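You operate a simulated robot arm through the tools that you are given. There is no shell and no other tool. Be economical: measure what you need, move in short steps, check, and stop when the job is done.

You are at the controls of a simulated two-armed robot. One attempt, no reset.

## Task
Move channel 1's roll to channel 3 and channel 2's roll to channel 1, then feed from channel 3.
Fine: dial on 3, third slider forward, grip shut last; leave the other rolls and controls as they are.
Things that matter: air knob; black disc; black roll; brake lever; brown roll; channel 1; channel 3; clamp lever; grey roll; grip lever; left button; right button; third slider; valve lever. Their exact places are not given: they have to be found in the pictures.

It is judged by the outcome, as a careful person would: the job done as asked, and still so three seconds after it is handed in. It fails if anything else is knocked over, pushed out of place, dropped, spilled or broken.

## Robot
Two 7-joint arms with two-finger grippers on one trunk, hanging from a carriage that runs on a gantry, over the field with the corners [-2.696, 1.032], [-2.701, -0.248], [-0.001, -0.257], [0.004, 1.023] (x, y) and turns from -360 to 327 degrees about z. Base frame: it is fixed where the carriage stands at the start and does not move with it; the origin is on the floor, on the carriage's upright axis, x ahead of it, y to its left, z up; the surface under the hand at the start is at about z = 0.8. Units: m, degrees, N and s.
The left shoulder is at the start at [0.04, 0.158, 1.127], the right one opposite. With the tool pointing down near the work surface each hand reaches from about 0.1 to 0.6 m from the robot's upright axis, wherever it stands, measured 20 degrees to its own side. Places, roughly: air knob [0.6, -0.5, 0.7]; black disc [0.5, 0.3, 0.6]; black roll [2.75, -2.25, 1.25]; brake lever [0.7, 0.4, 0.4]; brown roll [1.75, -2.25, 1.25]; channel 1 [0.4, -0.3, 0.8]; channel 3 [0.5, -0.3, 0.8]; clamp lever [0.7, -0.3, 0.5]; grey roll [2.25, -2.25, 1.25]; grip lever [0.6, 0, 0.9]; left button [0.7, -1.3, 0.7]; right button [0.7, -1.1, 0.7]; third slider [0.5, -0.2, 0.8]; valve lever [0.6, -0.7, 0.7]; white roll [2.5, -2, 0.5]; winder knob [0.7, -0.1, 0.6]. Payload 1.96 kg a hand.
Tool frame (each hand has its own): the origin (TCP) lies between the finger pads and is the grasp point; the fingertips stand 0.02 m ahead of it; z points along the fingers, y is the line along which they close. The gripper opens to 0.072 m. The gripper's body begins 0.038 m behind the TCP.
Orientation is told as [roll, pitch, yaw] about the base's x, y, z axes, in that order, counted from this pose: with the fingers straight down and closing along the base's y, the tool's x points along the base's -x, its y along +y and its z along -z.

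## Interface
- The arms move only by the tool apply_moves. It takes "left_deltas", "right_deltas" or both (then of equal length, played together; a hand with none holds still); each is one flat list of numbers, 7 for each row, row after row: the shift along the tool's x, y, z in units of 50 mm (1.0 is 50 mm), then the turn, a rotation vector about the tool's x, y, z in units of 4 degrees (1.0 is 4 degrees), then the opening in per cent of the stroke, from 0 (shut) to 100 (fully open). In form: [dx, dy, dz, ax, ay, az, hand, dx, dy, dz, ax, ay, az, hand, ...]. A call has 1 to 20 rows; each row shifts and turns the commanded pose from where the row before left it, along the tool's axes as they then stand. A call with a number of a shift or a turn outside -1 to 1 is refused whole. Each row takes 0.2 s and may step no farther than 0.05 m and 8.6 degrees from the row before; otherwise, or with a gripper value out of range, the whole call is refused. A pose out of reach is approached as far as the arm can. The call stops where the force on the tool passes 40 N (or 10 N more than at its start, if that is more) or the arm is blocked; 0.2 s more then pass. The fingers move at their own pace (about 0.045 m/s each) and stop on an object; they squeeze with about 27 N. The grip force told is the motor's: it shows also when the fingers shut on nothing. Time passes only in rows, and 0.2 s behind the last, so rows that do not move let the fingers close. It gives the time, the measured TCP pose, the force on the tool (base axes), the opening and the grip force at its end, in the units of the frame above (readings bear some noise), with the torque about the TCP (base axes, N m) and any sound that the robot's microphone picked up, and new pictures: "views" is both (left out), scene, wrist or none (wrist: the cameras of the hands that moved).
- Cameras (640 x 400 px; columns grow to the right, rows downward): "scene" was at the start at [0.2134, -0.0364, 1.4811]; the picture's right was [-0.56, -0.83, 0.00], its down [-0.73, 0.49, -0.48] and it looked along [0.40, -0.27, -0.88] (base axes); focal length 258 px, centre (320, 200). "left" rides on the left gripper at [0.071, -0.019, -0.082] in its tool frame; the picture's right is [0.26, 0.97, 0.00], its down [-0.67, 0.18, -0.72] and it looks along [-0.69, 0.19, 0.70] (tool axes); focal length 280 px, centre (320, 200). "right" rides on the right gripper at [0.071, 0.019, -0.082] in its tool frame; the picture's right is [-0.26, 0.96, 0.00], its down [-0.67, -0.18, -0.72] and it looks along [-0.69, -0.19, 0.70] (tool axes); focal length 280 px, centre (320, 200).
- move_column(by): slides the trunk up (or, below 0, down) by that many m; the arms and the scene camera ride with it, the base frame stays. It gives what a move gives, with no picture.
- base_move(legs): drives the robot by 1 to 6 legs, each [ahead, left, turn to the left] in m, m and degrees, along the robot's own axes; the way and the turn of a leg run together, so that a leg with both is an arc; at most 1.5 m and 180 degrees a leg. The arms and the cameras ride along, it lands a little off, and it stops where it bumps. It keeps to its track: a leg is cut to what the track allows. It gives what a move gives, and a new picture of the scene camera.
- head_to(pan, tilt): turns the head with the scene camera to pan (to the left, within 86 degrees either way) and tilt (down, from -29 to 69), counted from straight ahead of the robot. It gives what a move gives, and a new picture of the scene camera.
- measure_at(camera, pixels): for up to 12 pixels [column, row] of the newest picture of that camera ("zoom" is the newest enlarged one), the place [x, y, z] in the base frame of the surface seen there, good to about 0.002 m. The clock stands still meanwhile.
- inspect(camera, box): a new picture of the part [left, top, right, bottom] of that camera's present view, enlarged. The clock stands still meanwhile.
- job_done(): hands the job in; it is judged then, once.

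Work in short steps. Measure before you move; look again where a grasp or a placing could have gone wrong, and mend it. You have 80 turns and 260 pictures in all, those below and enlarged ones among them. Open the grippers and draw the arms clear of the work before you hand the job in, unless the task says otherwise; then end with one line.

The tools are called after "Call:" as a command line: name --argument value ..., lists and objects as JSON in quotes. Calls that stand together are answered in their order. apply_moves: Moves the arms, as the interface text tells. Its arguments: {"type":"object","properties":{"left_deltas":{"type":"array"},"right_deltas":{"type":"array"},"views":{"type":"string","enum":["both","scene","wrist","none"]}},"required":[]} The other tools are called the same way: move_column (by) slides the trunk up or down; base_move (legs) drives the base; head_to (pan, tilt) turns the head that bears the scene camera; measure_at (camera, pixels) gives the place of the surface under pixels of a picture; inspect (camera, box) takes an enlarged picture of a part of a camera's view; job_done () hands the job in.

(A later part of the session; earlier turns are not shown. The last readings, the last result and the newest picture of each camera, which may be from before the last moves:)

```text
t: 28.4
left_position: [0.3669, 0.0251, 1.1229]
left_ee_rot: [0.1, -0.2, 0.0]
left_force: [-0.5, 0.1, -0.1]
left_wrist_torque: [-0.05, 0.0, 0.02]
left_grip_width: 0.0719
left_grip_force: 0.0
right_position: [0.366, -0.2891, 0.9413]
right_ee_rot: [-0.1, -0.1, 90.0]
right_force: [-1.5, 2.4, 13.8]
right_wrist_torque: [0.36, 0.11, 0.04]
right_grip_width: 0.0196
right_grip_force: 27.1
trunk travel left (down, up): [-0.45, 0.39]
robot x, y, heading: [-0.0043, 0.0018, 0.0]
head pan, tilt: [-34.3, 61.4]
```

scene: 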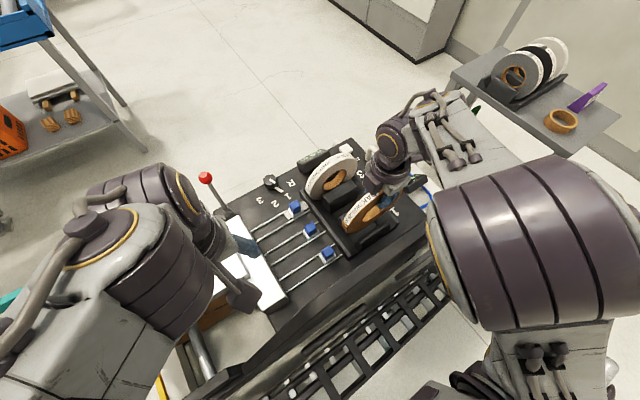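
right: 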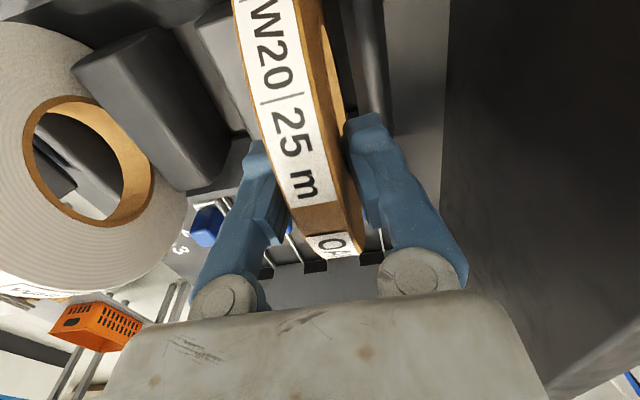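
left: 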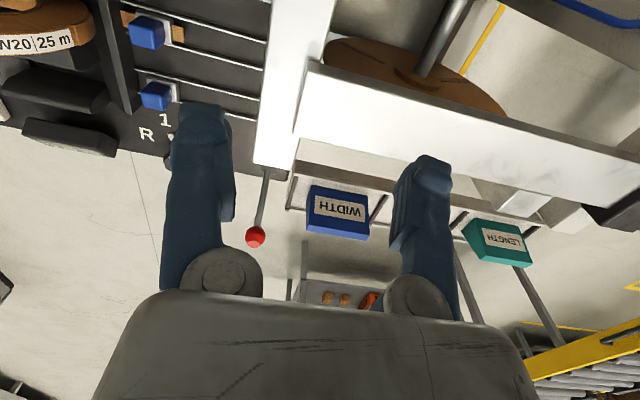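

Contact (13.8 N up). Ease 1 mm, release, rise.

Call:
apply_moves --right_deltas '[0, 0, -0.02, 0, 0, 0, 0, 0, 0, 0, 0, 0, 0, 0, 0, 0, 0, 0, 0, 0, 60, 0, 0, 0, 0, 0, 0, 80, 0, 0, 0, 0, 0, 0, 80, 0, 0, -0.3, 0, 0, 0, 80, 0, 0, -0.7, 0, 0, 0, 80, 0, 0, -1, 0, 0, 0, 80, 0, 0, -1, 0, 0, 0, 80, 0, 0, -1, 0, 0, 0, 80, 0, 0, 0, 0, 0, 0, 80]' --views "both"

Call:
inspect --camera "scene" --box '[250, 140, 430, 280]'

```text
t: 30.8
left_position: [0.367, 0.0252, 1.1207]
left_ee_rot: [0.0, 0.1, 0.0]
left_force: [-0.3, 0.7, -0.6]
left_wrist_torque: [0.0, 0.03, -0.01]
left_grip_width: 0.0719
left_grip_force: 0.1
right_position: [0.3656, -0.2876, 1.1449]
right_ee_rot: [-0.1, 0.0, 90.0]
right_force: [-0.9, 0.0, 0.1]
right_wrist_torque: [-0.03, 0.03, -0.02]
right_grip_width: 0.0575
right_grip_force: 0.1
trunk travel left (down, up): [-0.45, 0.39]
robot x, y, heading: [-0.0015, 0.0002, 0.0]
head pan, tilt: [-34.3, 61.4]
```

scene: 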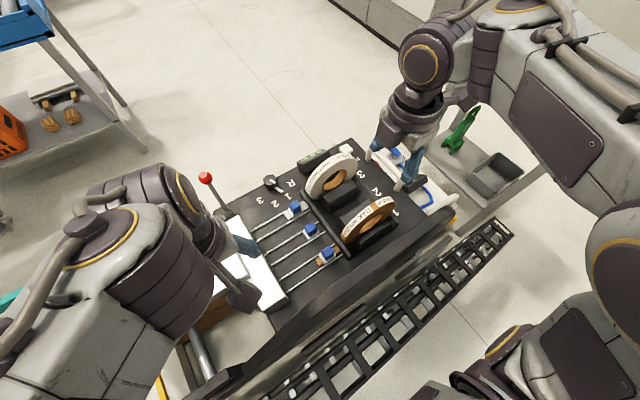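
right: 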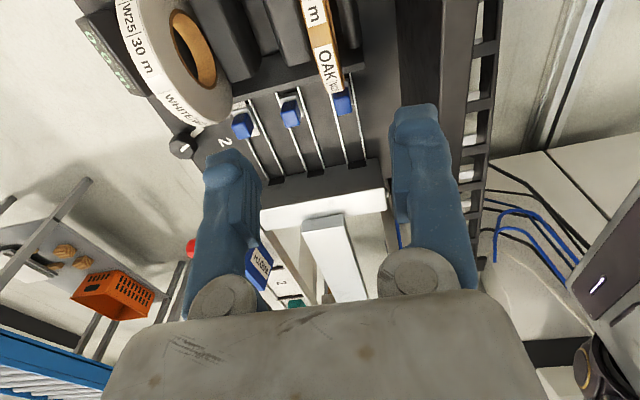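

```text
2.86 times, centred on (340, 210) of scene
```

zoom: 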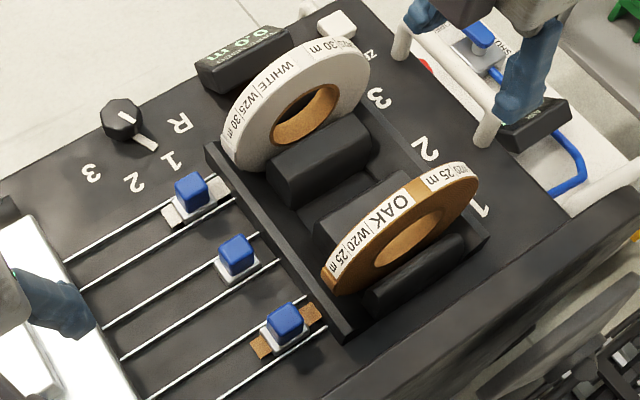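

Both rolls are in place and the oak tail sits in slider 1. Next I examine the grip lever and its markings.

Call:
inspect --camera "scene" --box '[190, 160, 310, 320]'

Call:
inspect --camera "left" --box '[100, 0, 500, 280]'

```text
2.50 times, centred on (250, 240) of scene
```

zoom: 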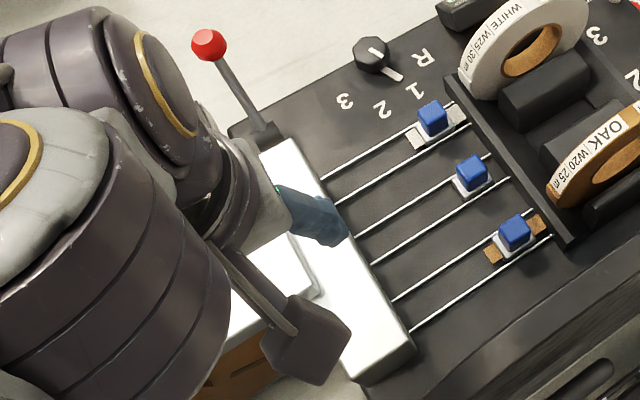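

```text
1.43 times, centred on (300, 140) of left
```

zoom: 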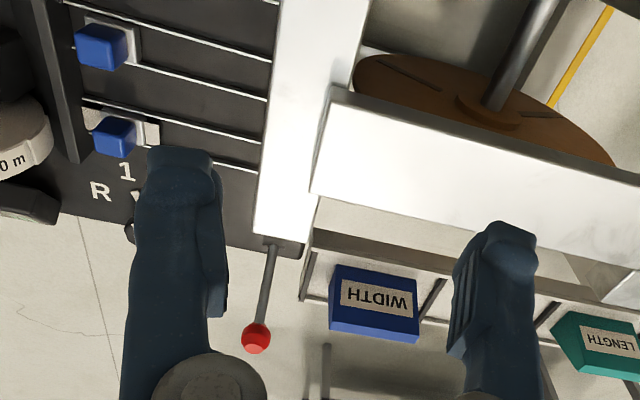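

Turning the robot left 35° brings the right shoulder toward the dial and swings the left arm off the lever view; hands are above everything (z≥1.12).

Call:
base_move --legs '[[0, 0, 35]]'

Call:
head_to --pan -45 --tilt 50

```text
t: 32.9
left_position: [0.2882, 0.2284, 1.1218]
left_ee_rot: [-0.1, -0.1, 34.5]
left_force: [-0.3, 0.2, -0.5]
left_wrist_torque: [-0.03, 0.0, 0.0]
left_grip_width: 0.072
left_grip_force: 0.2
right_position: [0.4638, -0.0307, 1.1425]
right_ee_rot: [0.0, 0.0, 124.6]
right_force: [0.5, -0.4, 0.8]
right_wrist_torque: [0.0, 0.0, 0.02]
right_grip_width: 0.0575
right_grip_force: 0.1
trunk travel left (down, up): [-0.45, 0.39]
robot x, y, heading: [0.002, 0.0024, 34.7]
head pan, tilt: [-34.3, 61.4]
```

scene: 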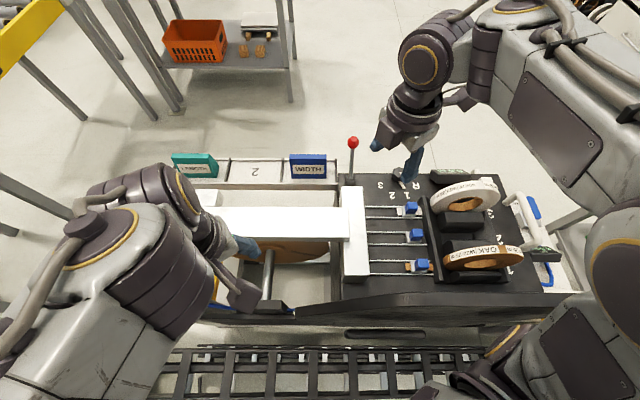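

```text
t: 33.6
left_position: [0.2886, 0.228, 1.1217]
left_ee_rot: [0.0, -0.1, 34.5]
left_force: [-0.1, 0.1, -1.2]
left_wrist_torque: [-0.01, -0.01, -0.02]
left_grip_width: 0.072
left_grip_force: 0.1
right_position: [0.4624, -0.0307, 1.1439]
right_ee_rot: [0.0, 0.0, 124.5]
right_force: [0.9, -0.5, 0.1]
right_wrist_torque: [0.03, -0.02, 0.01]
right_grip_width: 0.0575
right_grip_force: 0.0
trunk travel left (down, up): [-0.45, 0.39]
robot x, y, heading: [0.0007, -0.0014, 34.5]
head pan, tilt: [-45.0, 50.0]
```

scene: 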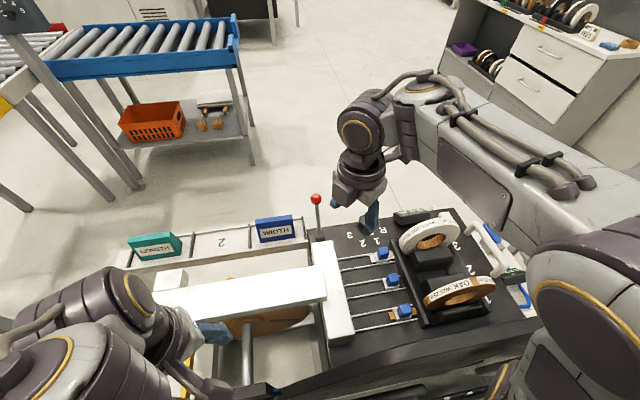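

Better view. Zoom on the grip bar and lever at (318,215).

Call:
inspect --camera "scene" --box '[270, 180, 430, 350]'

Call:
inspect --camera "left" --box '[0, 0, 640, 400]'

```text
2.35 times, centred on (350, 265) of scene
```

zoom: 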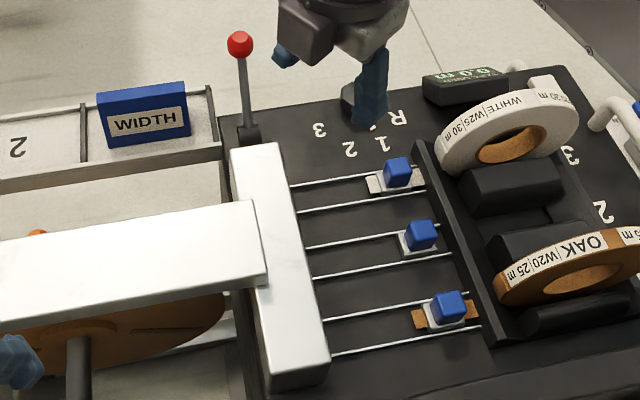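

```text
1.00 times, centred on (320, 200) of left (not enlarged: the box is as wide or as high as the picture)
```

zoom: 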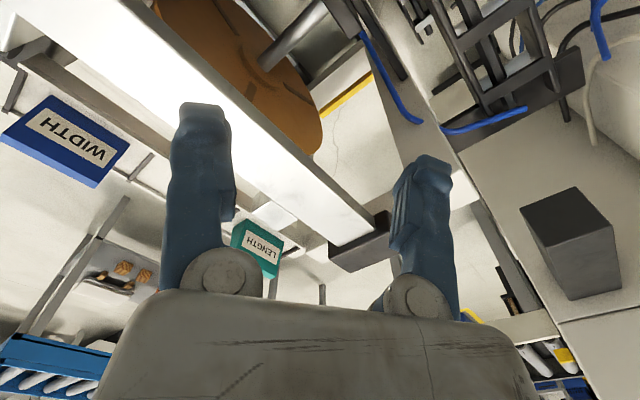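

Dial: knob ⌀≈39 mm at (0.643,-0.149), top 0.836. I turn the right hand to yaw ≈68° (fingers 45° off the pointer) and move above the dial, staying high.

Call:
apply_moves --right_deltas '[0, 0, 0, 0, 0, 1, 100, 0, 0, 0, 0, 0, 1, 100, 0, 0, 0, 0, 0, 1, 100, 0, 0, 0, 0, 0, 1, 100, 0, 0, 0, 0, 0, 1, 100, 0, 0, 0, 0, 0, 1, 100, 0, 0, 0, 0, 0, 1, 100, 0, 0, 0, 0, 0, 1, 100, 0, 0, 0, 0, 0, 1, 100, 0, 0, 0, 0, 0, 1, 100, 0, 0, 0, 0, 0, 1, 100, 0, 0, 0, 0, 0, 1, 100, 0, 0, 0, 0, 0, 1, 100, 0, 0, 0, 0, 0, 1, 100, 0.176, -0.846, 0, 0, 0, 0, 100, 0.176, -0.846, 0, 0, 0, 0, 100, 0.176, -0.846, 0, 0, 0, 0, 100, 0.176, -0.846, 0, 0, 0, 0, 100, 0.176, -0.846, 0, 0, 0, 0, 100, 0, 0, 0, 0, 0, 0, 100]' --views "both"

```text
t: 37.8
left_position: [0.2884, 0.2284, 1.1214]
left_ee_rot: [0.1, 0.0, 34.4]
left_force: [-1.1, -0.4, 0.4]
left_wrist_torque: [-0.03, 0.02, 0.01]
left_grip_width: 0.0722
left_grip_force: 0.0
right_position: [0.6459, -0.1517, 1.1399]
right_ee_rot: [0.2, -0.1, 68.5]
right_force: [0.2, -0.1, -0.2]
right_wrist_torque: [0.02, -0.02, 0.0]
right_grip_width: 0.0722
right_grip_force: 0.0
trunk travel left (down, up): [-0.45, 0.39]
robot x, y, heading: [-0.0034, 0.0022, 34.2]
head pan, tilt: [-45.0, 50.0]
```

scene: 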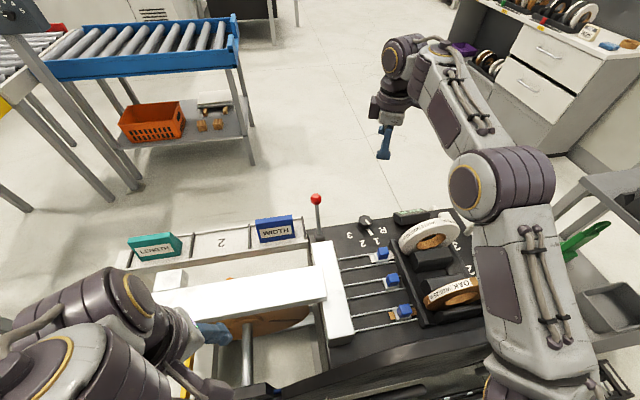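
right: 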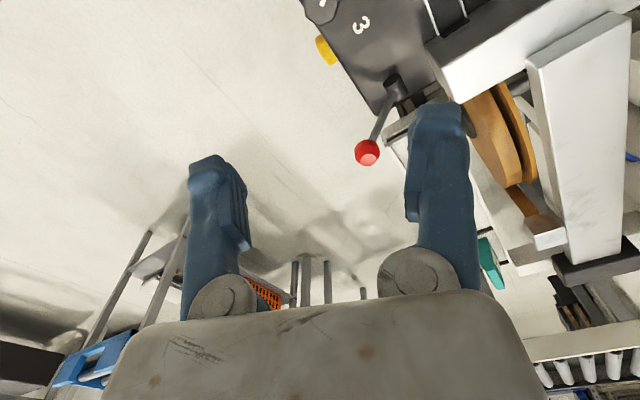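

Reached. Zoom on the dial to refine its centre before descending.

Call:
inspect --camera "scene" --box '[330, 200, 410, 260]'

Call:
measure_at --camera "scene" --pixels '[[364, 220], [366, 226], [374, 232], [360, 221], [371, 221]]'

```text
6.67 times, centred on (370, 230) of scene
```

zoom: 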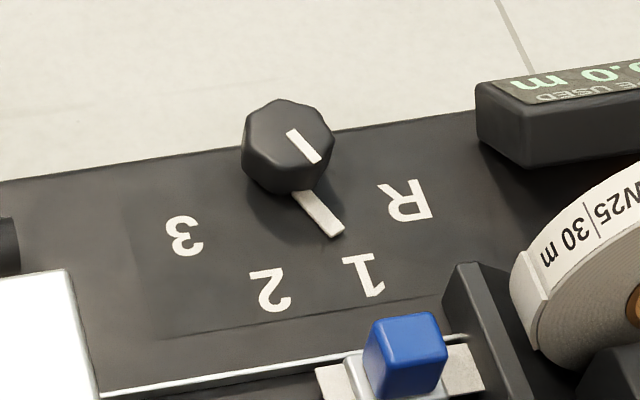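

```text
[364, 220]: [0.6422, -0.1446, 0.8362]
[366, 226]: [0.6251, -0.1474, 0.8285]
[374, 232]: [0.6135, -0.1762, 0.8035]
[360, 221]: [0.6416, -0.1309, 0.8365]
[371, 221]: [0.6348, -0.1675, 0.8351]
```

Refine with zoom pixels on the knob's top edges.

Call:
measure_at --camera "zoom" --pixels '[[246, 140], [331, 143], [286, 103], [275, 170], [262, 112], [318, 112], [304, 146], [288, 140], [312, 205], [340, 234], [250, 155], [300, 168]]'

```text
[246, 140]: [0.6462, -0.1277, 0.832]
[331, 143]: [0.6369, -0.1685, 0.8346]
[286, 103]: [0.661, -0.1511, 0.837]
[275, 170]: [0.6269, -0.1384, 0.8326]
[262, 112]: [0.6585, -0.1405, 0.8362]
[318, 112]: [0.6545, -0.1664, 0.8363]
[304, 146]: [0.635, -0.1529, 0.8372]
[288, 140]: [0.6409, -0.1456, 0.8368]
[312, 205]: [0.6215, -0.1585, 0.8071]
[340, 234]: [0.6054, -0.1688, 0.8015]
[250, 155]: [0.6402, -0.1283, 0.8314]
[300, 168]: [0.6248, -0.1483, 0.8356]
```

Centre ≈(0.6425,-0.148). Descend to z≈0.87 with small correction (fingertips still above the bench by 5 cm around the knob).

Call:
apply_moves --right_deltas '[-0.044, 0.09, 0.9, 0, 0, 0, 100, 0, 0, 0.9, 0, 0, 0, 100, 0, 0, 0.9, 0, 0, 0, 100, 0, 0, 0.9, 0, 0, 0, 100, 0, 0, 0.9, 0, 0, 0, 100, 0, 0, 0.7, 0, 0, 0, 100, 0, 0, 0, 0, 0, 0, 100]' --views "both"

Call:
inspect --camera "scene" --box '[320, 180, 420, 260]'

```text
t: 39.4
left_position: [0.2889, 0.2276, 1.1212]
left_ee_rot: [-0.1, -0.1, 34.5]
left_force: [0.1, -0.4, 0.2]
left_wrist_torque: [0.02, 0.0, 0.01]
left_grip_width: 0.0718
left_grip_force: 0.0
right_position: [0.6418, -0.1472, 0.8813]
right_ee_rot: [0.0, 0.0, 68.5]
right_force: [0.6, 0.1, 0.2]
right_wrist_torque: [0.01, -0.01, 0.02]
right_grip_width: 0.072
right_grip_force: 0.1
trunk travel left (down, up): [-0.45, 0.39]
robot x, y, heading: [-0.0021, 0.0002, 34.5]
head pan, tilt: [-45.0, 50.0]
```

scene: 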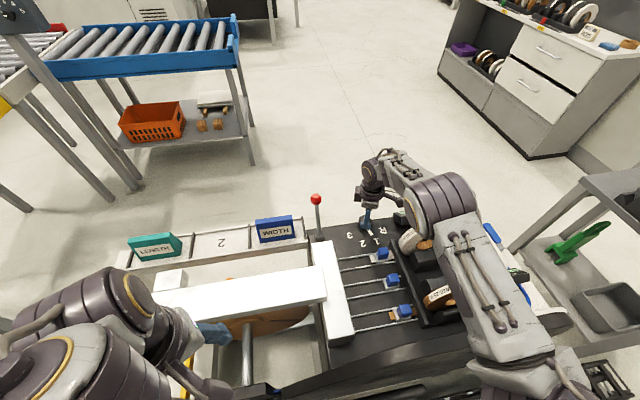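
right: 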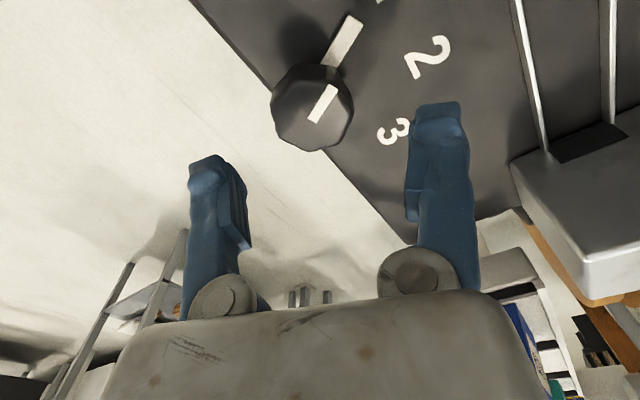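

```text
5.00 times, centred on (370, 220) of scene
```

zoom: 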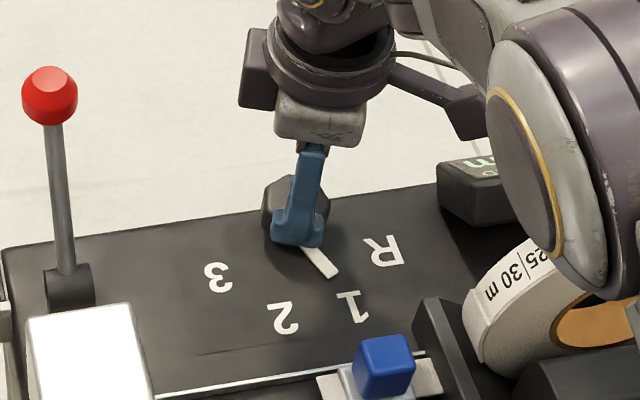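

The right elbow is above the white roll; I check its clearance before going lower.

Call:
measure_at --camera "zoom" --pixels '[[520, 150], [560, 250], [600, 290], [500, 120], [450, 110], [520, 260], [500, 300], [400, 95], [540, 300]]'

Call:
inspect --camera "scene" --box '[360, 150, 520, 330]'

```text
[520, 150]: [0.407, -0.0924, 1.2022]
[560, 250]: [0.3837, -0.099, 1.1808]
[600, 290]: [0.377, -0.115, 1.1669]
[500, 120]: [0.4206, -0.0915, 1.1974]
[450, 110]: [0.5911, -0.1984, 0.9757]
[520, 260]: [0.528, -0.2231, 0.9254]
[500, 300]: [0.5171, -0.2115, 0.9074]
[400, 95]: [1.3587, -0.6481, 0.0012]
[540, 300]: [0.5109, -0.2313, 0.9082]
```

```text
2.22 times, centred on (440, 240) of scene
```

zoom: 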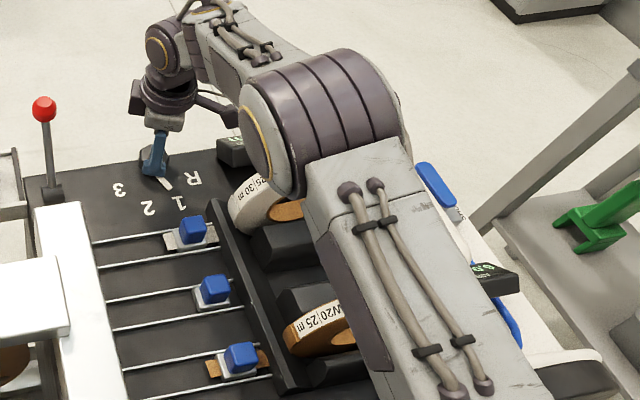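

Elbow is ≥0.2 m above the roll; fine. Lower to z≈0.834 and close on the knob.

Call:
apply_moves --right_deltas '[0, 0, 0.5, 0, 0, 0, 100, 0, 0, 0.44, 0, 0, 0, 100, 0, 0, 0, 0, 0, 0, 100, 0, 0, 0, 0, 0, 0, 60, 0, 0, 0, 0, 0, 0, 20, 0, 0, 0, 0, 0, 0, 20, 0, 0, 0, 0, 0, 0, 20, 0, 0, 0, 0, 0, 0, 20]' --views "both"

Call:
inspect --camera "scene" --box '[320, 180, 420, 260]'

```text
t: 41.2
left_position: [0.2916, 0.2267, 1.1229]
left_ee_rot: [-0.1, -0.1, 34.5]
left_force: [0.5, -0.7, 0.4]
left_wrist_torque: [0.01, -0.01, 0.0]
left_grip_width: 0.0721
left_grip_force: 0.0
right_position: [0.6452, -0.149, 0.8364]
right_ee_rot: [-0.3, 0.0, 68.4]
right_force: [20.6, -8.1, -8.9]
right_wrist_torque: [0.22, -0.56, 0.01]
right_grip_width: 0.0394
right_grip_force: 40.2
trunk travel left (down, up): [-0.45, 0.39]
robot x, y, heading: [0.0009, -0.0044, 34.3]
head pan, tilt: [-45.0, 50.0]
```

scene: 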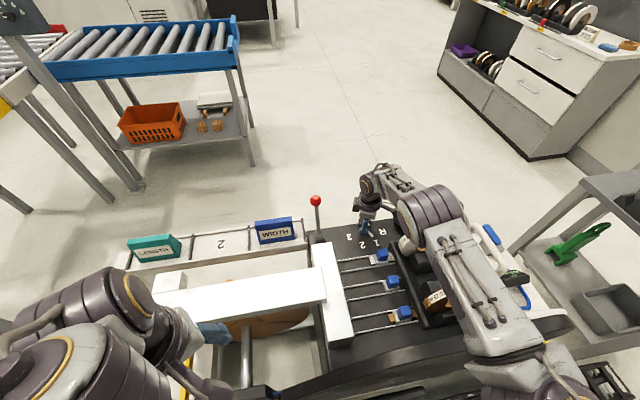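
right: 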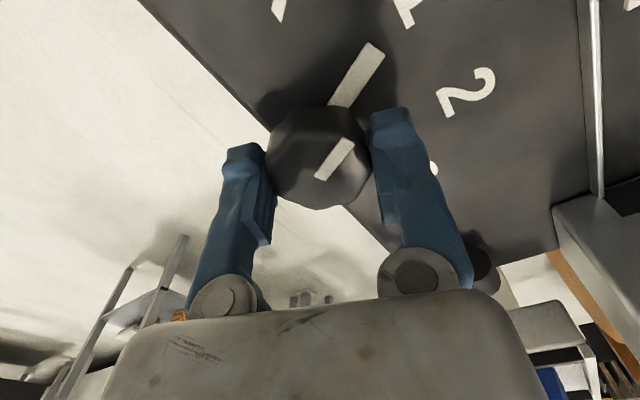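

```text
5.00 times, centred on (370, 220) of scene
```

zoom: 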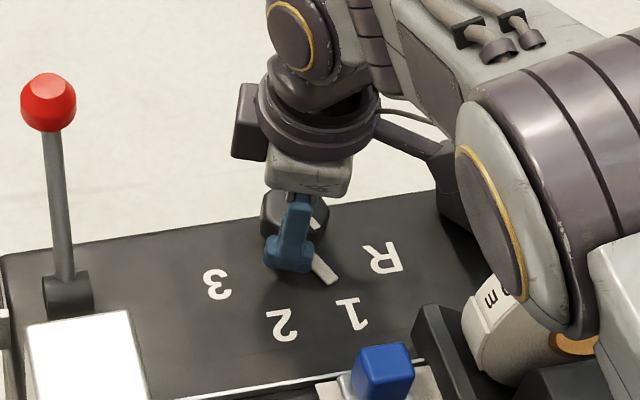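

Knob held (39.4 mm) but the hand is pulled off ~3 mm along -tool-y. I relieve that, then turn 24° clockwise as a test.

Call:
apply_moves --right_deltas '[0, -0.07, 0, 0, 0, 0, 20, 0, 0, 0, 0, 0, 0, 20, 0, 0, 0, 0, 0, 0.75, 20, 0, 0, 0, 0, 0, 0.75, 20, 0, 0, 0, 0, 0, 0.75, 20, 0, 0, 0, 0, 0, 0.75, 20, 0, 0, 0, 0, 0, 0.75, 20, 0, 0, 0, 0, 0, 0.75, 20, 0, 0, 0, 0, 0, 0.75, 20, 0, 0, 0, 0, 0, 0.75, 20]' --views "wrist"

```text
t: 43.4
left_position: [0.2896, 0.2263, 1.1211]
left_ee_rot: [-0.1, 0.0, 34.4]
left_force: [-0.7, 0.5, -0.6]
left_wrist_torque: [0.02, 0.0, -0.03]
left_grip_width: 0.072
left_grip_force: 0.1
right_position: [0.6455, -0.1496, 0.8371]
right_ee_rot: [0.0, 0.0, 44.4]
right_force: [-4.4, -6.9, 19.1]
right_wrist_torque: [0.31, -0.35, -0.03]
right_grip_width: 0.0394
right_grip_force: 39.5
trunk travel left (down, up): [-0.45, 0.39]
robot x, y, heading: [0.0045, 0.0039, 34.4]
head pan, tilt: [-45.0, 50.0]
```

right: 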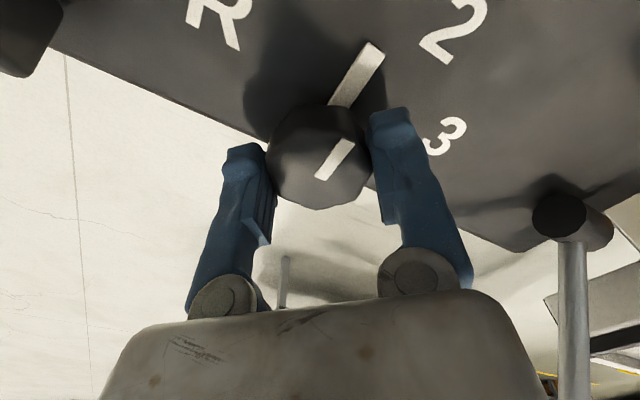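

Knob turns with the hand. Continue 66° more.

Call:
apply_moves --right_deltas '[0, 0, 0, 0, 0, 0.97, 20, 0, 0, 0, 0, 0, 0.97, 20, 0, 0, 0, 0, 0, 0.97, 20, 0, 0, 0, 0, 0, 0.97, 20, 0, 0, 0, 0, 0, 0.97, 20, 0, 0, 0, 0, 0, 0.97, 20, 0, 0, 0, 0, 0, 0.97, 20, 0, 0, 0, 0, 0, 0.97, 20, 0, 0, 0, 0, 0, 0.97, 20, 0, 0, 0, 0, 0, 0.97, 20, 0, 0, 0, 0, 0, 0.97, 20, 0, 0, 0, 0, 0, 0.97, 20, 0, 0, 0, 0, 0, 0.97, 20, 0, 0, 0, 0, 0, 0.97, 20, 0, 0, 0, 0, 0, 0.97, 20, 0, 0, 0, 0, 0, 0.97, 20, 0, 0, 0, 0, 0, 0.97, 20, 0, 0, 0, 0, 0, 0, 20]' --views "both"

Call:
inspect --camera "scene" --box '[320, 180, 420, 260]'

```text
t: 47.2
left_position: [0.2905, 0.2269, 1.1227]
left_ee_rot: [-0.1, 0.0, 34.5]
left_force: [0.1, -0.1, -0.3]
left_wrist_torque: [-0.02, 0.02, -0.01]
left_grip_width: 0.0718
left_grip_force: 0.1
right_position: [0.6466, -0.1498, 0.8357]
right_ee_rot: [-0.1, -0.1, -21.7]
right_force: [9.2, -10.7, -5.5]
right_wrist_torque: [-0.29, -0.11, -0.06]
right_grip_width: 0.0395
right_grip_force: 39.8
trunk travel left (down, up): [-0.45, 0.39]
robot x, y, heading: [0.0029, -0.0044, 34.7]
head pan, tilt: [-45.0, 50.0]
```

scene: 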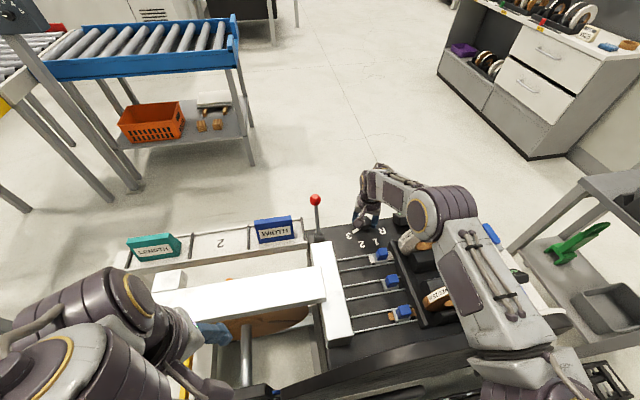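
right: 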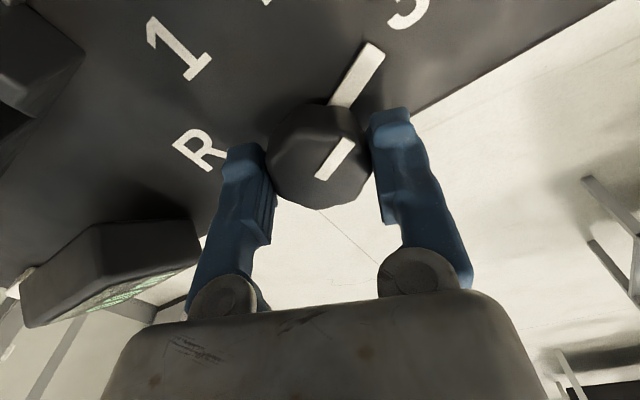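

```text
5.00 times, centred on (370, 220) of scene
```

zoom: 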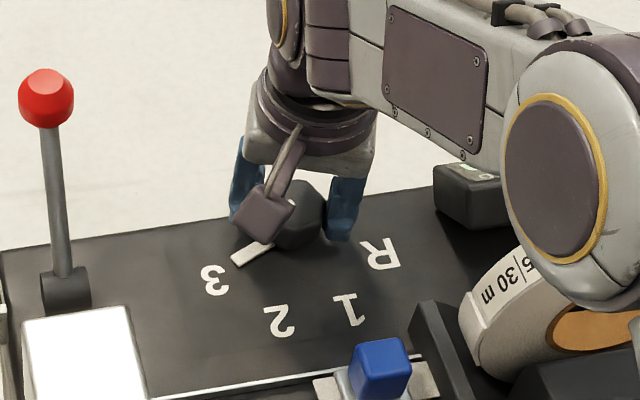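

Pointer now aims at 3. Open and rise straight up, then check.

Call:
apply_moves --right_deltas '[0, 0, 0, 0, 0, 0, 60, 0, 0, 0, 0, 0, 0, 100, 0, 0, 0, 0, 0, 0, 100, 0, 0, 0, 0, 0, 0, 100, 0, 0, -0.5, 0, 0, 0, 100, 0, 0, -1, 0, 0, 0, 100, 0, 0, -1, 0, 0, 0, 100, 0, 0, -1, 0, 0, 0, 100, 0, 0, -1, 0, 0, 0, 100, 0, 0, 0, 0, 0, 0, 100]' --views "none"

Call:
inspect --camera "scene" --box '[320, 200, 420, 270]'

Call:
inspect --camera "right" --box '[0, 0, 640, 400]'

```text
t: 49.4
left_position: [0.2887, 0.2288, 1.1222]
left_ee_rot: [0.0, 0.0, 34.5]
left_force: [0.1, 0.1, 0.2]
left_wrist_torque: [0.02, 0.0, -0.01]
left_grip_width: 0.0721
left_grip_force: 0.0
right_position: [0.6445, -0.1454, 1.0617]
right_ee_rot: [0.0, 0.0, -21.5]
right_force: [-0.2, 0.2, -0.2]
right_wrist_torque: [-0.02, 0.03, -0.01]
right_grip_width: 0.0719
right_grip_force: 0.1
trunk travel left (down, up): [-0.45, 0.39]
robot x, y, heading: [-0.0007, -0.0011, 34.3]
head pan, tilt: [-45.0, 50.0]
```

```text
5.71 times, centred on (370, 235) of scene
```

zoom: 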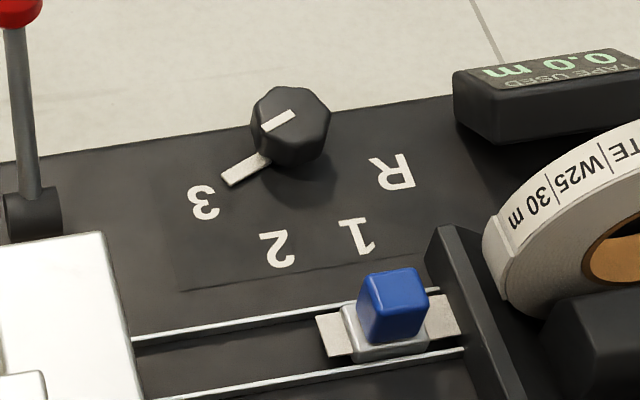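

```text
1.00 times, centred on (320, 200) of right (not enlarged: the box is as wide or as high as the picture)
```

zoom: 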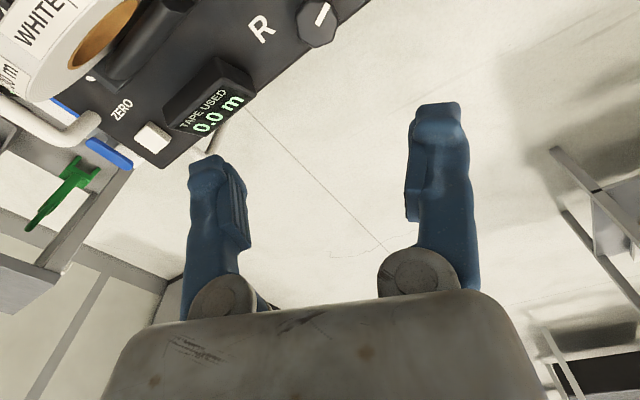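

Pointer looks aimed at 3; verify its angle numerically, plus slider 3 and lever geometry.

Call:
measure_at --camera "scene" --pixels '[[353.9, 231.4], [357.5, 229.4], [381.5, 252], [380, 258], [375, 259], [318, 200], [320, 235], [346, 258], [333, 252], [342, 300]]'

Call:
inspect --camera "scene" --box '[290, 185, 410, 275]'

```text
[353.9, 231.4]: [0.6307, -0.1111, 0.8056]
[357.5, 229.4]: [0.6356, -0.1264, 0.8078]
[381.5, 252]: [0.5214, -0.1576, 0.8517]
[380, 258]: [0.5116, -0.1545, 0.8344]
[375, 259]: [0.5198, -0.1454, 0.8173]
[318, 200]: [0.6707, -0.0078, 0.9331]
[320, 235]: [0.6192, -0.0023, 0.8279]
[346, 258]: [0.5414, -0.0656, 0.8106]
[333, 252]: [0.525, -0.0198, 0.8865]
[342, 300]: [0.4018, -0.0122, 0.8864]
```

```text
4.44 times, centred on (350, 230) of scene
```

zoom: 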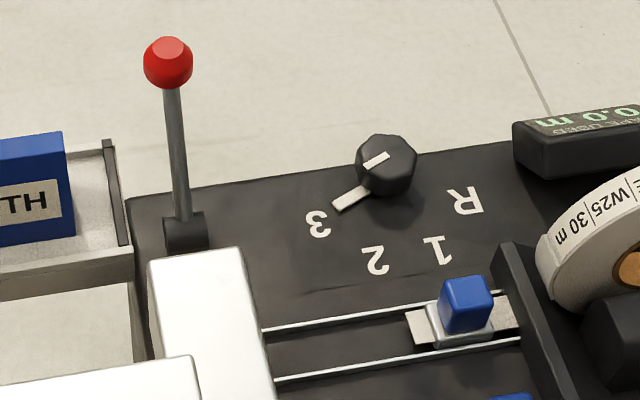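

Dial is on 3. Next slider 3: knob ≈(0.521,-0.160), top 0.852. I turn the hand to yaw -90 so its camera bracket faces away from the white roll and the fingers close along x.

Call:
apply_moves --right_deltas '[0, 0, 0, 0, 0, 1, 60, 0, 0, 0, 0, 0, 1, 60, 0, 0, 0, 0, 0, 1, 60, 0, 0, 0, 0, 0, 1, 60, 0, 0, 0, 0, 0, 1, 60, 0, 0, 0, 0, 0, 1, 60, 0, 0, 0, 0, 0, 1, 60, 0, 0, 0, 0, 0, 1, 60, 0, 0, 0, 0, 0, 1, 60, 0, 0, 0, 0, 0, 1, 60, 0, 0, 0, 0, 0, 1, 60, 0, 0, 0, 0, 0, 1, 60, 0, 0, 0, 0, 0, 1, 60, 0, 0, 0, 0, 0, 1, 60, 0, 0, 0, 0, 0, 1, 60, 0, 0, 0, 0, 0, 1, 60, 0, 0, 0, 0, 0, 1, 60, 0, 0, 0, 0, 0, 0.12, 60, 0, 0, 0, 0, 0, 0, 60]' --views "none"

Call:
measure_at --camera "zoom" --pixels '[[467, 288], [445, 280], [487, 283], [472, 303], [440, 315], [465, 325], [490, 325], [432, 345], [418, 330], [262, 335], [510, 260]]'

```text
t: 53.4
left_position: [0.2891, 0.2291, 1.1205]
left_ee_rot: [0.0, 0.0, 34.5]
left_force: [0.3, 0.7, 0.3]
left_wrist_torque: [0.03, 0.01, 0.02]
left_grip_width: 0.0722
left_grip_force: 0.1
right_position: [0.6439, -0.1476, 1.0605]
right_ee_rot: [0.0, 0.1, -90.0]
right_force: [-0.9, 0.8, 0.5]
right_wrist_torque: [-0.02, -0.01, 0.01]
right_grip_width: 0.043
right_grip_force: 0.0
trunk travel left (down, up): [-0.45, 0.39]
robot x, y, heading: [-0.0029, -0.0015, 34.3]
head pan, tilt: [-45.0, 50.0]
```

```text
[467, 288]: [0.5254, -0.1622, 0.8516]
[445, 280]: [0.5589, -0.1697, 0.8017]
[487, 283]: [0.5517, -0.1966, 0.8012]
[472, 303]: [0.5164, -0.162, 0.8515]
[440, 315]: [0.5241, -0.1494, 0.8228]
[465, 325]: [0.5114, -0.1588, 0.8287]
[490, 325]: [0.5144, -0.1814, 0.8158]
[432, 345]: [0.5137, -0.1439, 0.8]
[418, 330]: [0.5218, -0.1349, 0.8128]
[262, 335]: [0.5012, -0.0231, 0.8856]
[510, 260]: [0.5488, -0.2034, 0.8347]
```

Knob centre (0.522,-0.161). Move above it and lower to z≈0.92 for a check.

Call:
apply_moves --right_deltas '[-0.09, -0.81, 0, 0, 0, 0, 60, -0.09, -0.81, 0, 0, 0, 0, 60, -0.09, -0.81, 0, 0, 0, 0, 60, 0, 0, 0.8, 0, 0, 0, 60, 0, 0, 0.8, 0, 0, 0, 60, 0, 0, 0.8, 0, 0, 0, 60, 0, 0, 0.4, 0, 0, 0, 60, 0, 0, 0, 0, 0, 0, 60]' --views "both"

Call:
inspect --camera "scene" --box '[320, 200, 440, 290]'

```text
t: 55.2
left_position: [0.2886, 0.2276, 1.1218]
left_ee_rot: [-0.1, 0.0, 34.5]
left_force: [0.0, -0.3, -1.1]
left_wrist_torque: [0.01, 0.01, 0.0]
left_grip_width: 0.0718
left_grip_force: 0.1
right_position: [0.5249, -0.1594, 0.9181]
right_ee_rot: [0.0, 0.0, -89.8]
right_force: [-0.5, -0.4, -0.1]
right_wrist_torque: [-0.01, 0.03, 0.02]
right_grip_width: 0.0433
right_grip_force: 0.1
trunk travel left (down, up): [-0.45, 0.39]
robot x, y, heading: [0.0003, -0.0017, 34.3]
head pan, tilt: [-45.0, 50.0]
```

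scene: 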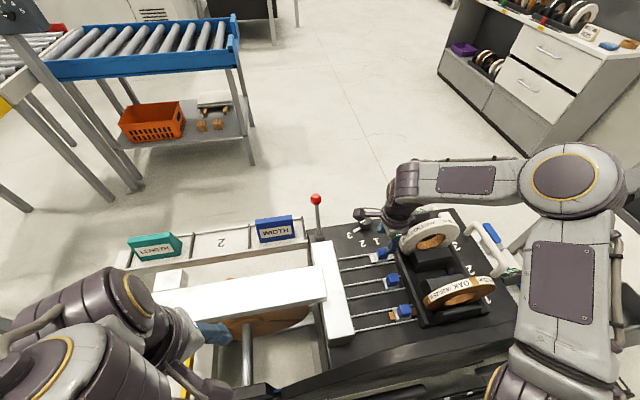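
right: 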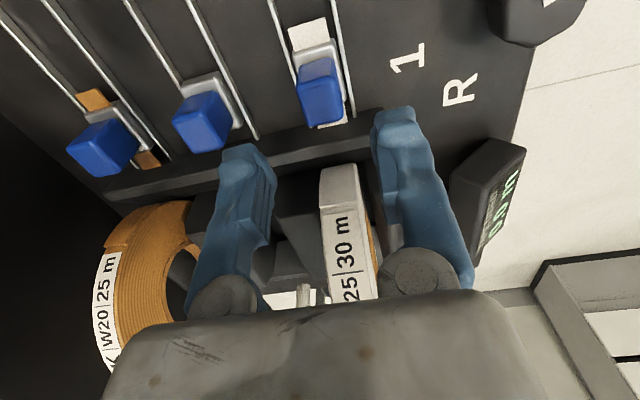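

```text
4.44 times, centred on (380, 245) of scene
```

zoom: 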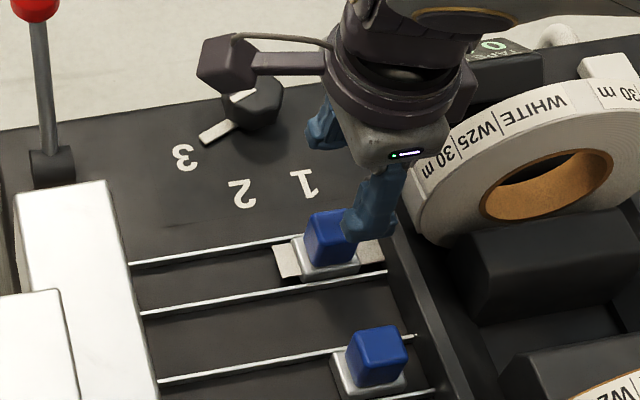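

Fingers straddle the knob. Correct 2 mm, lower to z≈0.857 and close.

Call:
apply_moves --right_deltas '[-0.02, -0.05, 0.4, 0, 0, 0, 60, 0, 0, 0.4, 0, 0, 0, 60, 0, 0, 0.42, 0, 0, 0, 60, 0, 0, 0, 0, 0, 0, 60, 0, 0, 0, 0, 0, 0, 20, 0, 0, 0, 0, 0, 0, 20, 0, 0, 0, 0, 0, 0, 20, 0, 0, 0, 0, 0, 0, 20]' --views "wrist"

Call:
inspect --camera "scene" --box '[320, 200, 440, 290]'

```text
t: 57.0
left_position: [0.2913, 0.228, 1.1225]
left_ee_rot: [-0.1, 0.0, 34.5]
left_force: [-0.3, -0.1, -0.6]
left_wrist_torque: [0.0, -0.01, 0.01]
left_grip_width: 0.0723
left_grip_force: 0.1
right_position: [0.5253, -0.1628, 0.8616]
right_ee_rot: [0.4, 0.1, -90.0]
right_force: [20.4, -0.1, -13.8]
right_wrist_torque: [0.1, -0.26, -0.05]
right_grip_width: 0.0232
right_grip_force: 40.7
trunk travel left (down, up): [-0.45, 0.39]
robot x, y, heading: [-0.0012, 0.0037, 34.8]
head pan, tilt: [-45.0, 50.0]
```

right: 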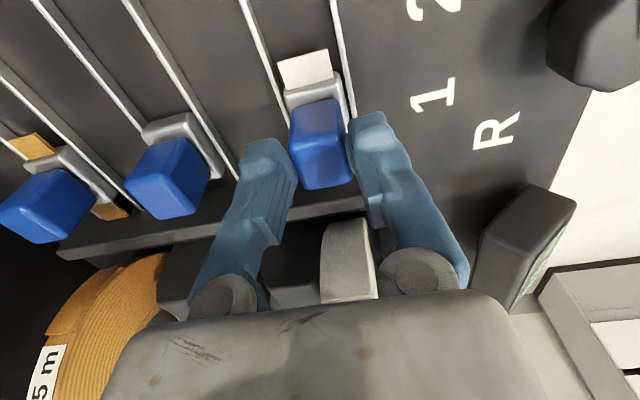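

```text
4.44 times, centred on (380, 245) of scene
```

zoom: 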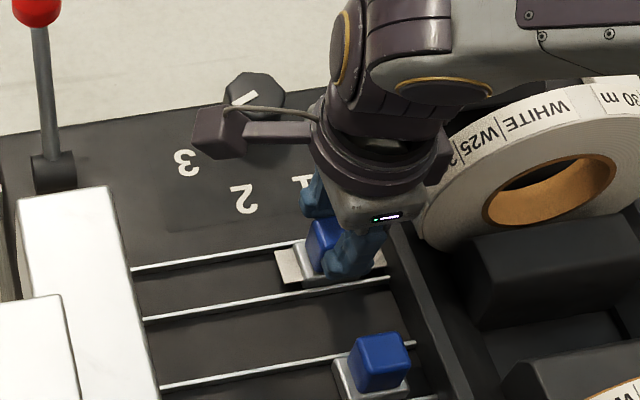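

Slider knob gripped (23 mm). Relieve the x offset and slide +y 0.05 m toward the grip bar.

Call:
apply_moves --right_deltas '[0, 0.06, 0, 0, 0, 0, 20, 0.2, 0, 0, 0, 0, 0, 20, 0.2, 0, 0, 0, 0, 0, 20, 0.2, 0, 0, 0, 0, 0, 20, 0.2, 0, 0, 0, 0, 0, 20, 0.2, 0, 0, 0, 0, 0, 20, 0, 0, 0, 0, 0, 0, 20]' --views "none"

Call:
inspect --camera "scene" --box '[300, 200, 440, 290]'

```text
t: 58.6
left_position: [0.2885, 0.2285, 1.1218]
left_ee_rot: [0.0, 0.0, 34.4]
left_force: [0.2, 0.1, 0.8]
left_wrist_torque: [0.0, 0.03, 0.0]
left_grip_width: 0.0721
left_grip_force: 0.1
right_position: [0.5247, -0.1117, 0.8607]
right_ee_rot: [0.1, 0.1, -89.9]
right_force: [-3.9, -0.1, 27.1]
right_wrist_torque: [0.08, 0.07, -0.05]
right_grip_width: 0.0228
right_grip_force: 40.0
trunk travel left (down, up): [-0.45, 0.39]
robot x, y, heading: [-0.0005, -0.0013, 34.5]
head pan, tilt: [-45.0, 50.0]
```

```text
4.44 times, centred on (370, 245) of scene
```

zoom: 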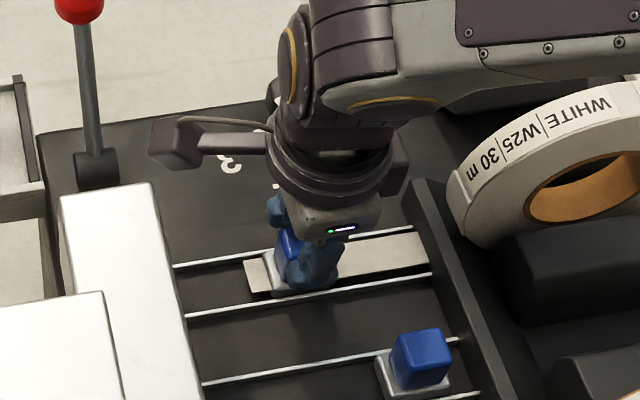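

Slider moves and pulls the tape. Check the height of the hand's camera box above the bar before continuing.

Call:
measure_at --camera "zoom" --pixels '[[175, 165], [165, 140], [200, 168], [150, 150], [320, 215], [260, 270]]'

```text
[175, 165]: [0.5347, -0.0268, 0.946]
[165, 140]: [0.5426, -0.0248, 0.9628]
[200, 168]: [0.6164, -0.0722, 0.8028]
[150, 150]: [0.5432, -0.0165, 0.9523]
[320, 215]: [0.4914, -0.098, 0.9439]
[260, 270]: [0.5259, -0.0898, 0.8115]
```

Box bottom ≈0.945, well above the bar (0.886). Ease up 2.5 mm and keep sliding until it stops.

Call:
apply_moves --right_deltas '[0, 0, -0.05, 0, 0, 0, 20, 0.15, 0, 0, 0, 0, 0, 20, 0.15, 0, 0, 0, 0, 0, 20, 0.15, 0, 0, 0, 0, 0, 20, 0.15, 0, 0, 0, 0, 0, 20, 0.1, 0, 0, 0, 0, 0, 20, 0.1, 0, 0, 0, 0, 0, 20, 0.1, 0, 0, 0, 0, 0, 20, 0.1, 0, 0, 0, 0, 0, 20, 0.1, 0, 0, 0, 0, 0, 20]' --views "none"

Call:
inspect --camera "scene" --box '[300, 200, 440, 290]'

```text
t: 60.8
left_position: [0.2891, 0.2232, 1.1208]
left_ee_rot: [-0.1, 0.1, 34.5]
left_force: [-0.4, 0.4, -0.1]
left_wrist_torque: [0.01, -0.02, 0.0]
left_grip_width: 0.0719
left_grip_force: 0.1
right_position: [0.5247, -0.0647, 0.8648]
right_ee_rot: [0.0, -0.4, -90.1]
right_force: [-3.4, -27.3, 24.2]
right_wrist_torque: [-0.47, 0.08, 0.02]
right_grip_width: 0.0224
right_grip_force: 39.7
trunk travel left (down, up): [-0.45, 0.39]
robot x, y, heading: [-0.0026, 0.0023, 34.3]
head pan, tilt: [-45.0, 50.0]
```

```text
4.44 times, centred on (370, 245) of scene
```

zoom: 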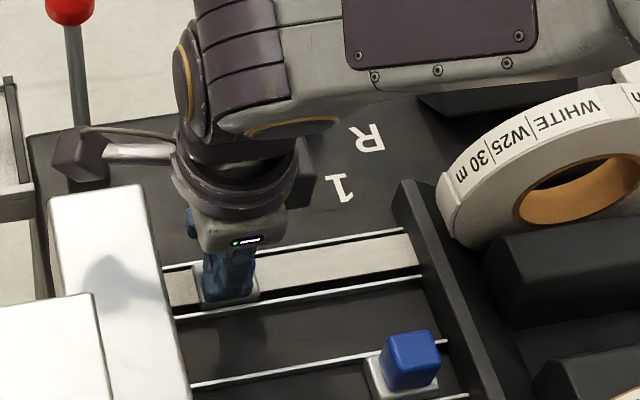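

Slider stopped at y≈-0.065 (27 N push-back): forward end. Release, rise and look.

Call:
apply_moves --right_deltas '[0, 0, 0, 0, 0, 0, 45, 0, 0, 0, 0, 0, 0, 60, 0, 0, 0, 0, 0, 0, 60, 0, 0, -0.3, 0, 0, 0, 60, 0, 0, -0.7, 0, 0, 0, 60, 0, 0, -1, 0, 0, 0, 60, 0, 0, -1, 0, 0, 0, 60, 0, 0, -1, 0, 0, 0, 60, 0, 0, -0.8, 0, 0, 0, 60, 0, 0, 0, 0, 0, 0, 60]' --views "both"

Call:
inspect --camera "scene" --box '[290, 185, 450, 305]'

```text
t: 63.0
left_position: [0.2886, 0.2284, 1.1218]
left_ee_rot: [0.1, 0.0, 34.5]
left_force: [0.3, 1.3, -1.1]
left_wrist_torque: [-0.02, -0.01, 0.02]
left_grip_width: 0.072
left_grip_force: 0.0
right_position: [0.5223, -0.0554, 1.1023]
right_ee_rot: [0.1, 0.0, -90.0]
right_force: [0.4, 0.0, -0.4]
right_wrist_torque: [0.04, -0.02, 0.01]
right_grip_width: 0.0432
right_grip_force: 0.0
trunk travel left (down, up): [-0.45, 0.39]
robot x, y, heading: [-0.0027, -0.0025, 34.7]
head pan, tilt: [-45.0, 50.0]
```

scene: 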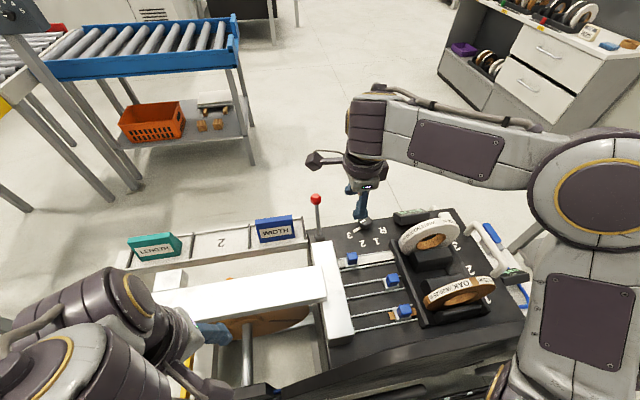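
right: 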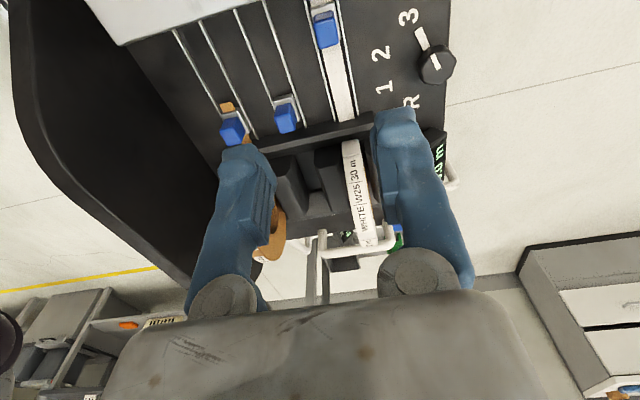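

```text
3.33 times, centred on (370, 245) of scene
```

zoom: 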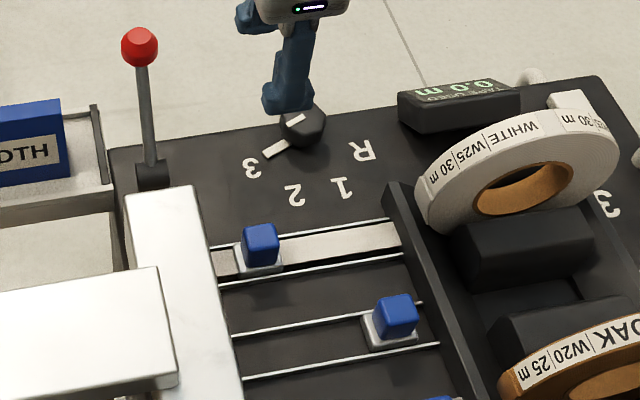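

Slider 3 is forward with the tape under it, and the dial reads 3. Last is the grip lever; measure ball and shaft.

Call:
measure_at --camera "zoom" --pixels '[[139, 47], [123, 46], [156, 47], [139, 29], [140, 64], [143, 85], [146, 120], [149, 150], [151, 165], [152, 180], [160, 220], [165, 170]]'

Call:
apply_moves --right_deltas '[0, 0, 0, 0, 0, -1, 100, 0, 0, 0, 0, 0, -1, 100, 0, 0, 0, 0, 0, -1, 100, 0, 0, 0, 0, 0, -1, 100, 0, 0, 0, 0, 0, -1, 100, 0, 0, 0, 0, 0, -1, 100, 0, 0, 0, 0, 0, -1, 100, 0, 0, 0, 0, 0, -1, 100, 0, 0, 0, 0, 0, -1, 100, 0, 0, 0, 0, 0, -1, 100, 0, 0, 0, 0, 0, -1, 100, 0, 0, 0, 0, 0, -1, 100, 0, 0, 0, 0, 0, -1, 100, 0, 0, 0, 0, 0, -1, 100, 0, 0, 0, 0, 0, -1, 100, 0, 0, 0, 0, 0, -1, 100, 0, 0, 0, 0, 0, -1, 100, 0, 0, 0, 0, 0, -1, 100, 0, 0, 0, 0, 0, -1, 100, 0, 0, 0, 0, 0, -1, 100]' --views "none"

```text
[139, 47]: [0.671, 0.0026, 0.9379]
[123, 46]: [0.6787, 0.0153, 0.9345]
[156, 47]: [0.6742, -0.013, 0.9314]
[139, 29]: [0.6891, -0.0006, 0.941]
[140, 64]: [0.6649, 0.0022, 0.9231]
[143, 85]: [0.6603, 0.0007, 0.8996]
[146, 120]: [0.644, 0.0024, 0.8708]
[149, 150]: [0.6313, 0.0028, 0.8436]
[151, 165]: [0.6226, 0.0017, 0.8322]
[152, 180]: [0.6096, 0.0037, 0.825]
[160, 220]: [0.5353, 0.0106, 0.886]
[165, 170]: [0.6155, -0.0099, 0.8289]
```

```text
t: 67.2
left_position: [0.2886, 0.2293, 1.1203]
left_ee_rot: [0.0, 0.0, 34.5]
left_force: [0.8, -0.1, 0.2]
left_wrist_torque: [0.01, 0.02, 0.0]
left_grip_width: 0.072
left_grip_force: 0.1
right_position: [0.5231, -0.0577, 1.1022]
right_ee_rot: [0.0, 0.1, -9.7]
right_force: [0.0, -0.3, 0.0]
right_wrist_torque: [0.04, 0.0, -0.01]
right_grip_width: 0.0719
right_grip_force: 0.1
trunk travel left (down, up): [-0.45, 0.39]
robot x, y, heading: [-0.0024, 0.0043, 34.5]
head pan, tilt: [-45.0, 50.0]
```

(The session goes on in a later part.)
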